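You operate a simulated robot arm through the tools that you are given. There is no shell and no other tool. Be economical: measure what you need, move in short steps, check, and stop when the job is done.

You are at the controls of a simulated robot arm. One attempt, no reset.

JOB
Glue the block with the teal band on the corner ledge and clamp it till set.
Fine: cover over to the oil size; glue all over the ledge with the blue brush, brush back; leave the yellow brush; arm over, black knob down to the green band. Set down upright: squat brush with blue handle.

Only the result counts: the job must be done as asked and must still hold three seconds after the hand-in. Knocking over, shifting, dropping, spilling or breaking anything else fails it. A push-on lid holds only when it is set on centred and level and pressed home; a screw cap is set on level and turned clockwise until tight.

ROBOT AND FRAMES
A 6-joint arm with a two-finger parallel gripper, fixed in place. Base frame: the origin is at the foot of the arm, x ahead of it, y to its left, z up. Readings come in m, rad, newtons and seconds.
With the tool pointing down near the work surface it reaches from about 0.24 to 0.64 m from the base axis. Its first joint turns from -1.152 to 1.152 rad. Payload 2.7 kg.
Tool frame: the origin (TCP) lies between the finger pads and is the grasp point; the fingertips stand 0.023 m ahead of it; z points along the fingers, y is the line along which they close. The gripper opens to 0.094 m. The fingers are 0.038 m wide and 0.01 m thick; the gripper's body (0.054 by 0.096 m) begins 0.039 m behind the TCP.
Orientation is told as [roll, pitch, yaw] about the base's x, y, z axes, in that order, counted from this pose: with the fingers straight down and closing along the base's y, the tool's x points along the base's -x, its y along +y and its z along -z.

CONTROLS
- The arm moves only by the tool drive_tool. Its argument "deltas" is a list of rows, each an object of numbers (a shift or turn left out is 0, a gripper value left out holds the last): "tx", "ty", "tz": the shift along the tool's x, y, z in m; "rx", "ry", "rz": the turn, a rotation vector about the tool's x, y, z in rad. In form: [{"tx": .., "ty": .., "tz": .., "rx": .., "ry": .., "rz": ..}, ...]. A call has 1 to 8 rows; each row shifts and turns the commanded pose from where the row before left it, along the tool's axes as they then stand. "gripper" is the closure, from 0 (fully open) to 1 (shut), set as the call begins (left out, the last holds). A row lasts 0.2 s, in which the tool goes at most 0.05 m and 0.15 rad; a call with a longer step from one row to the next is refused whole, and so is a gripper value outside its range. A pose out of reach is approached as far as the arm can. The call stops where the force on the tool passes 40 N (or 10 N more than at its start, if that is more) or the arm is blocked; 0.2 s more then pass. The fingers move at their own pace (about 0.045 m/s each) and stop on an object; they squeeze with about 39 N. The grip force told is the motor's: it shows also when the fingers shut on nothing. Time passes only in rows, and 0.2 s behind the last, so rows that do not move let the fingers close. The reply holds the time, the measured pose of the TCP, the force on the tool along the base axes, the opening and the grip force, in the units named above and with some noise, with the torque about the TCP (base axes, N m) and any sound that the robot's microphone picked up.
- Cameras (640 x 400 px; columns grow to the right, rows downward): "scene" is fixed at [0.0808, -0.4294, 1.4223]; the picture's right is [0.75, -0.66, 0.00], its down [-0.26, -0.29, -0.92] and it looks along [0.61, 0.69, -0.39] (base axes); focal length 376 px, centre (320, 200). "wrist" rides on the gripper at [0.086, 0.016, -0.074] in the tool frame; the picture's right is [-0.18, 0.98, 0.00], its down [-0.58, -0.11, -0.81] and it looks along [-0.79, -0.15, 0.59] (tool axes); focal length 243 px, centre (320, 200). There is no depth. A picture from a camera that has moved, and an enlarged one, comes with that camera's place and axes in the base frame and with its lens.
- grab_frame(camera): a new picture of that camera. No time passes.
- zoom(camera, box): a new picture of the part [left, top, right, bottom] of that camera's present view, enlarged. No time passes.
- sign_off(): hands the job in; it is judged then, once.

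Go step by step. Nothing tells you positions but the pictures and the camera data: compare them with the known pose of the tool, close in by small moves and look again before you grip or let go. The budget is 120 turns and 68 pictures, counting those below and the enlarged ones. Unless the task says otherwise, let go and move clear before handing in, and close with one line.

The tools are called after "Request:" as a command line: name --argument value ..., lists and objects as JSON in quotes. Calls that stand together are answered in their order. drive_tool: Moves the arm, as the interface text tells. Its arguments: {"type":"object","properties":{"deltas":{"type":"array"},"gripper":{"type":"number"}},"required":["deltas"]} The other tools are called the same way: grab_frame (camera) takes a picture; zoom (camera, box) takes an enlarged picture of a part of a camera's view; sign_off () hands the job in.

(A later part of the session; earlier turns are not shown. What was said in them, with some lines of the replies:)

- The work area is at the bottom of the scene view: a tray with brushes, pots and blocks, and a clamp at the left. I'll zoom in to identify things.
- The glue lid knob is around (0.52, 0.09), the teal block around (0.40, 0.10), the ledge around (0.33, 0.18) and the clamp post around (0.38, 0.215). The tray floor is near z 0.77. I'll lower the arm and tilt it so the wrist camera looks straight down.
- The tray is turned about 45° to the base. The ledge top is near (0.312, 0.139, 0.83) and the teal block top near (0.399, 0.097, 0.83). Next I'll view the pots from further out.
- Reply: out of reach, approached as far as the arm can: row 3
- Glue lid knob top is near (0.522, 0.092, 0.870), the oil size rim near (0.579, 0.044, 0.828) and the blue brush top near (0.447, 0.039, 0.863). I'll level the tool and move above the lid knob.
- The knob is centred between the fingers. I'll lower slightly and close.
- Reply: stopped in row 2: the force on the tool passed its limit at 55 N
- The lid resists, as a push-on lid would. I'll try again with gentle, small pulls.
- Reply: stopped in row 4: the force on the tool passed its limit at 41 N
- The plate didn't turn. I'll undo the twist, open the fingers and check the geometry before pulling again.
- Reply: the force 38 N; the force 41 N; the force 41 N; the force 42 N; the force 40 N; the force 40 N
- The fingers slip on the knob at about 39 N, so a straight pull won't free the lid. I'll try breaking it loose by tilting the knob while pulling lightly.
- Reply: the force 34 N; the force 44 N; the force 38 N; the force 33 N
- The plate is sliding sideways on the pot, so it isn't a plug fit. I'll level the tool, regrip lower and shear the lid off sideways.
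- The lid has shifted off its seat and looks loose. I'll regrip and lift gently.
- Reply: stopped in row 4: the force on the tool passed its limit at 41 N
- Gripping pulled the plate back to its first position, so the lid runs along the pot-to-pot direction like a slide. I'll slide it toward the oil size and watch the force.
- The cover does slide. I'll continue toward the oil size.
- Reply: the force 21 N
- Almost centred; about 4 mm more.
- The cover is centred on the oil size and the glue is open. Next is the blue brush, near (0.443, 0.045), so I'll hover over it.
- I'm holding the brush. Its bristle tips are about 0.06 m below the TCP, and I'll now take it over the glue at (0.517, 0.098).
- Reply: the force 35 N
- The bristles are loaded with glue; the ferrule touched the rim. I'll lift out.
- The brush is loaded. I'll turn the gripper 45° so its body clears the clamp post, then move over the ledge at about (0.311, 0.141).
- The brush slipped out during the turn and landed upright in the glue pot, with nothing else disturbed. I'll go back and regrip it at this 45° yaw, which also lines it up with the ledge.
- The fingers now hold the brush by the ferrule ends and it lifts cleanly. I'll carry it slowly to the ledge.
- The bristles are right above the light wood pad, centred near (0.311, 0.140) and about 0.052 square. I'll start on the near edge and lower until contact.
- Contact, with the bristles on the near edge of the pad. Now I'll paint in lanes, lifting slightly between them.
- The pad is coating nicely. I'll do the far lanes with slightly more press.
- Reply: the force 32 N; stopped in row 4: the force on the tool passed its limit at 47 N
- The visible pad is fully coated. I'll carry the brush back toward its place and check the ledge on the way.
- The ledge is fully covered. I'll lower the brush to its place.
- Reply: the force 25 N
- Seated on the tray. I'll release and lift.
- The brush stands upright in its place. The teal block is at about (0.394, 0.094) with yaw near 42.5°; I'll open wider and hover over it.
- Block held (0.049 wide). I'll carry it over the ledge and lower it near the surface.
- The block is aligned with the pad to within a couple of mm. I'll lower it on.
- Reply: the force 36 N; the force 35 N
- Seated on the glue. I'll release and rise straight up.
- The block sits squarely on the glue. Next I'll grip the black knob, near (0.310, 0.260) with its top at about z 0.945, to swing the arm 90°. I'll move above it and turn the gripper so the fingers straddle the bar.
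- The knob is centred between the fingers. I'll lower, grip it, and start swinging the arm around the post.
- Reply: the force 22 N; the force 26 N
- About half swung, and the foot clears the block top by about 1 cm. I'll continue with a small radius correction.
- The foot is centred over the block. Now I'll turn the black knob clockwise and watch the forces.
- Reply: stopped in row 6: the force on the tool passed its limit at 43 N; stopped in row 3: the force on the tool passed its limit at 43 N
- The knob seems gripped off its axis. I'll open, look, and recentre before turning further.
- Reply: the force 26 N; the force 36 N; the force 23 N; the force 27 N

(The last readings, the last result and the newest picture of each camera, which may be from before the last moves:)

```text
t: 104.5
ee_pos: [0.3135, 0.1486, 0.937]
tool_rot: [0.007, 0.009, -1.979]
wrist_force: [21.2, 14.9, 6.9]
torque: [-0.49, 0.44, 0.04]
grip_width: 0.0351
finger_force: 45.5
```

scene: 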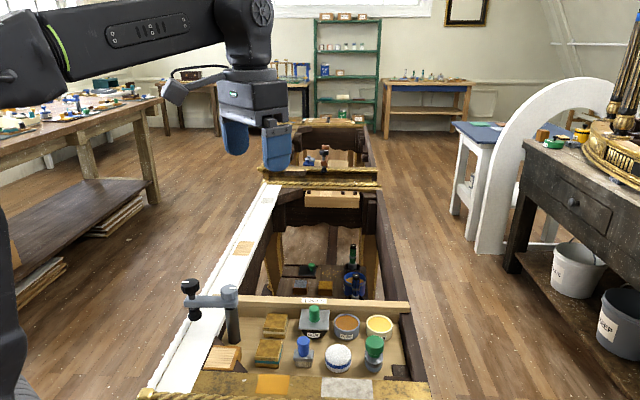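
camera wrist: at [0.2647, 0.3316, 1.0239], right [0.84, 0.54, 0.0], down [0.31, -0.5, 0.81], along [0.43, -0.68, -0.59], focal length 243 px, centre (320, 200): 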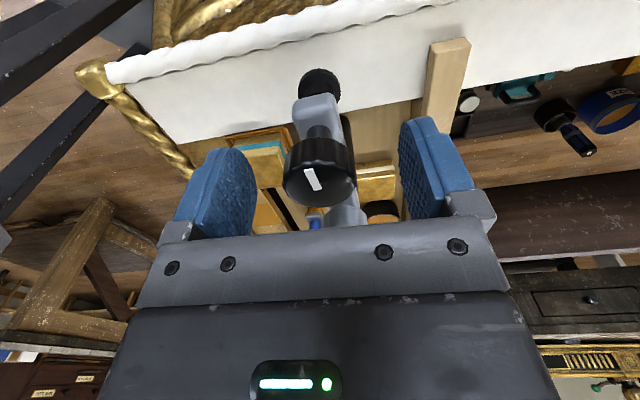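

Forces show the knob axis is about 6 mm along tool -x from the TCP. I'll release, recentre on the axis and wind the gripper back for another stroke.

Request:
drive_tool --deltas '[{}, {}, {}, {"tz": -0.001, "tx": -0.003}, {"tx": -0.003}]' --gripper 0.35

Request:
drive_tool --deltas '[{"rz": -0.147}, {"rz": -0.147}, {"rz": -0.147}, {"rz": -0.147}, {"rz": -0.147}, {"rz": -0.147}, {"rz": -0.147}, {"rz": -0.147}]'

Request:
drive_tool --deltas '[{"rz": -0.147}, {"rz": -0.147}, {"rz": -0.147}, {"rz": -0.147}, {"rz": -0.147}, {"rz": -0.147}, {"rz": -0.147}, {"rz": -0.147}]'

Request:
drive_tool --deltas '[{"rz": -0.147}, {"rz": -0.147}, {}]'

Request:
zoom --camera "scene" --box '[185, 280, 255, 360]'

```text
t: 105.7
ee_pos: [0.3101, 0.1408, 0.9363]
tool_rot: [0.002, 0.002, -1.98]
wrist_force: [-0.4, 0.4, -0.1]
torque: [-0.03, 0.01, 0.03]
grip_width: 0.0613
finger_force: 0.1
```

```text
t: 107.5
ee_pos: [0.3085, 0.1408, 0.9358]
tool_rot: [0.002, -0.001, -0.798]
wrist_force: [-0.1, 0.8, -0.6]
torque: [0.0, -0.02, 0.02]
grip_width: 0.061
finger_force: 0.0
```

```text
t: 109.3
ee_pos: [0.3084, 0.1415, 0.9364]
tool_rot: [0.0, -0.003, 0.377]
wrist_force: [0.4, 0.5, 0.5]
torque: [0.01, -0.03, 0.01]
grip_width: 0.0611
finger_force: 0.1
```

```text
t: 110.1
ee_pos: [0.3088, 0.1424, 0.9373]
tool_rot: [0.0, -0.002, 0.671]
wrist_force: [0.5, 0.2, 0.6]
torque: [0.01, -0.01, 0.0]
grip_width: 0.0611
finger_force: 0.0
```

```text
5.00 times, centred on (220, 320) of scene
camera zoom: at [0.0808, -0.4294, 1.4223], right [0.75, -0.66, 0.0], down [-0.26, -0.29, -0.92], along [0.61, 0.69, -0.39], focal length 1878 px, centre (820, -400)
```

zoom: 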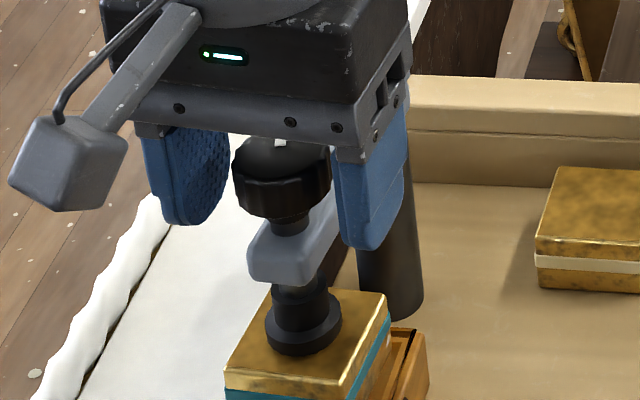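

The foot is close to the block but no green band shows yet. I'll regrip and keep turning clockwise.

Request:
drive_tool --deltas '[{"tx": -0.002, "tz": 0.001}, {}]' --gripper 0.35

Request:
drive_tool --deltas '[{}, {}, {}]' --gripper 1

Request:
drive_tool --deltas '[{"rz": 0.1, "tz": 0.0002}, {"rz": 0.1, "tz": 0.0002}, {"rz": 0.1, "tz": 0.0002}, {"rz": 0.1, "tz": 0.0002}]'

Request:
drive_tool --deltas '[{"rz": 0.1, "tz": 0.0002}, {"rz": 0.1, "tz": 0.0002}, {"rz": 0.1, "tz": 0.0002}, {"rz": 0.1, "tz": 0.0002}]'

```text
t: 110.7
ee_pos: [0.3094, 0.1417, 0.9345]
tool_rot: [-0.001, -0.002, 0.669]
wrist_force: [-0.3, 0.1, 0.9]
torque: [-0.03, -0.02, 0.01]
grip_width: 0.0609
finger_force: 0.1
```

```text
t: 111.5
ee_pos: [0.3098, 0.1409, 0.9357]
tool_rot: [0.001, -0.002, 0.67]
wrist_force: [-0.2, -0.2, -1.0]
torque: [0.18, 0.25, 0.0]
grip_width: 0.0346
finger_force: 45.2
```

```text
t: 112.5
ee_pos: [0.3102, 0.143, 0.9338]
tool_rot: [0.001, -0.003, 0.268]
wrist_force: [0.0, 4.0, 1.3]
torque: [-0.28, 0.26, 0.03]
grip_width: 0.0349
finger_force: 44.6
```

```text
t: 113.5
ee_pos: [0.3105, 0.1428, 0.9331]
tool_rot: [0.002, -0.003, -0.133]
wrist_force: [2.4, 8.0, 2.5]
torque: [-0.29, 0.11, 0.05]
grip_width: 0.0346
finger_force: 45.0
```

Low forces and no resistance yet, so I'm continuing.

Request:
drive_tool --deltas '[{"rz": 0.1, "tz": 0.0001}, {"rz": 0.1, "tz": 0.0001}, {"rz": 0.1, "tz": 0.0001}, {"rz": 0.1, "tz": 0.0001}]'

Request:
drive_tool --deltas '[{"rz": 0.1, "tz": 0.0001}, {"rz": 0.1, "tz": 0.0001}, {"rz": 0.1, "tz": 0.0001}, {"rz": 0.1, "tz": 0.0001}]'

Request:
drive_tool --deltas '[{"rz": 0.1, "tz": 0.0001}, {"rz": 0.1, "tz": 0.0001}, {"rz": 0.1, "tz": 0.0001}, {"rz": 0.1, "tz": 0.0001}]'

```text
t: 114.5
ee_pos: [0.3107, 0.1438, 0.9338]
tool_rot: [0.006, -0.003, -0.533]
wrist_force: [14.9, 15.2, -10.2]
torque: [-0.28, 0.22, 0.08]
grip_width: 0.0348
finger_force: 44.6
```

```text
t: 115.5
ee_pos: [0.3139, 0.143, 0.9326]
tool_rot: [0.009, -0.001, -0.933]
wrist_force: [18.7, 26.1, -16.7]
torque: [-0.7, 0.07, 0.15]
grip_width: 0.0346
finger_force: 45.4
```

```text
t: 116.5
ee_pos: [0.3131, 0.1435, 0.9339]
tool_rot: [0.014, 0.002, -1.279]
wrist_force: [8.2, 6.2, -12.5]
torque: [0.01, 0.12, 0.03]
grip_width: 0.0344
finger_force: 45.0
stopped in row 4: the force on the tool passed its limit at 46 N (the readings are from after the stop); the commanded pose is now the measured one
```

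Request:
drive_tool --deltas '[{"tz": 0.0008, "tx": 0.0007, "ty": 0.0012}, {"rz": 0.1, "tz": 0.0003}, {"rz": 0.1, "tz": 0.0003}, {"rz": 0.1, "tz": 0.0003}]'

Request:
drive_tool --deltas '[{"rz": 0.1, "tz": 0.0002}, {"rz": 0.1, "tz": 0.0002}, {"rz": 0.1, "tz": 0.0002}, {"rz": 0.1, "tz": 0.0002}]'

Request:
zoom --camera "scene" --box '[185, 280, 255, 360]'

```text
t: 117.5
ee_pos: [0.3127, 0.144, 0.931]
tool_rot: [0.009, 0.004, -1.578]
wrist_force: [-9.4, -3.2, 26.9]
torque: [-1.24, 0.94, 0.54]
grip_width: 0.034
finger_force: 45.1
```

```text
t: 118.0
ee_pos: [0.3124, 0.145, 0.9318]
tool_rot: [0.006, 0.007, -1.75]
wrist_force: [-3.9, -1.1, 7.1]
torque: [0.47, 0.64, 0.02]
grip_width: 0.0344
finger_force: 44.8
stopped in row 2: the force on the tool passed its limit at 68 N (the readings are from after the stop); the commanded pose is now the measured one
```

```text
5.00 times, centred on (220, 320) of scene
camera zoom: at [0.0806, -0.4295, 1.4223], right [0.75, -0.66, 0.0], down [-0.26, -0.29, -0.92], along [0.61, 0.69, -0.39], focal length 1878 px, centre (820, -400)
```

zoom: 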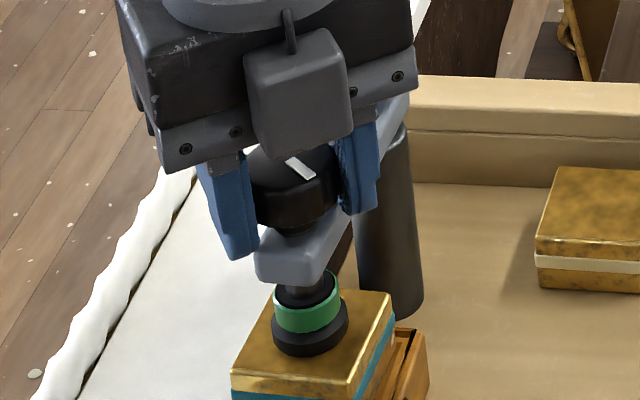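

The green band is showing on the foot. I'll stop turning, release the knob and back off straight up.

Request:
drive_tool --deltas '[{}, {}, {}]' --gripper 0.35

Request:
drive_tool --deltas '[{"tz": -0.02}, {"tz": -0.03}, {"tz": -0.04}, {"tz": -0.045}, {"tz": -0.045}, {}, {}, {}]'

Request:
drive_tool --deltas '[{}, {}, {}, {}, {}, {}, {}, {}]'

Request:
zoom --camera "scene" --box '[170, 265, 410, 395]'

```text
t: 118.8
ee_pos: [0.3132, 0.1444, 0.9319]
tool_rot: [0.007, 0.007, -1.75]
wrist_force: [-0.1, 0.3, -1.5]
torque: [-0.02, 0.03, 0.0]
grip_width: 0.0611
finger_force: 0.0
```

```text
t: 120.7
ee_pos: [0.3115, 0.1458, 1.1121]
tool_rot: [0.008, 0.008, -1.748]
wrist_force: [1.2, 0.0, 0.1]
torque: [-0.02, -0.01, 0.0]
grip_width: 0.061
finger_force: 0.2
```

```text
t: 122.5
ee_pos: [0.3114, 0.1449, 1.1117]
tool_rot: [0.01, 0.007, -1.751]
wrist_force: [0.1, 1.0, -0.1]
torque: [-0.01, -0.03, 0.02]
grip_width: 0.0607
finger_force: 0.1
```

```text
2.67 times, centred on (290, 330) of scene
camera zoom: at [0.0808, -0.4294, 1.4223], right [0.75, -0.66, 0.0], down [-0.26, -0.29, -0.92], along [0.61, 0.69, -0.39], focal length 1001 px, centre (400, -147)
```

zoom: 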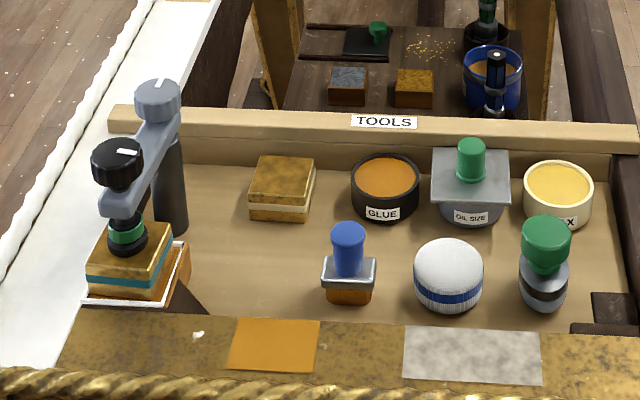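

The green band holds, white glue shows along the joint, the cover is on the oil size, and the brush stands upright in its place. I'll wait a few more seconds and hand in.

Request:
drive_tool --deltas '[{}, {}, {}, {}, {}, {}, {}, {}]'

Request:
sign_off

```text
t: 124.2
ee_pos: [0.3108, 0.1446, 1.1115]
tool_rot: [0.008, 0.007, -1.749]
wrist_force: [0.5, 0.6, 0.0]
torque: [0.0, 0.0, -0.02]
grip_width: 0.0609
finger_force: 0.1
```

```text
The job is handed in.
```

The teal-banded block is glued and clamped on the corner ledge with the green band showing, the cover is on the oil size and the blue brush is back upright; the brush slipped into the glue pot once on the way, with no spill seen.
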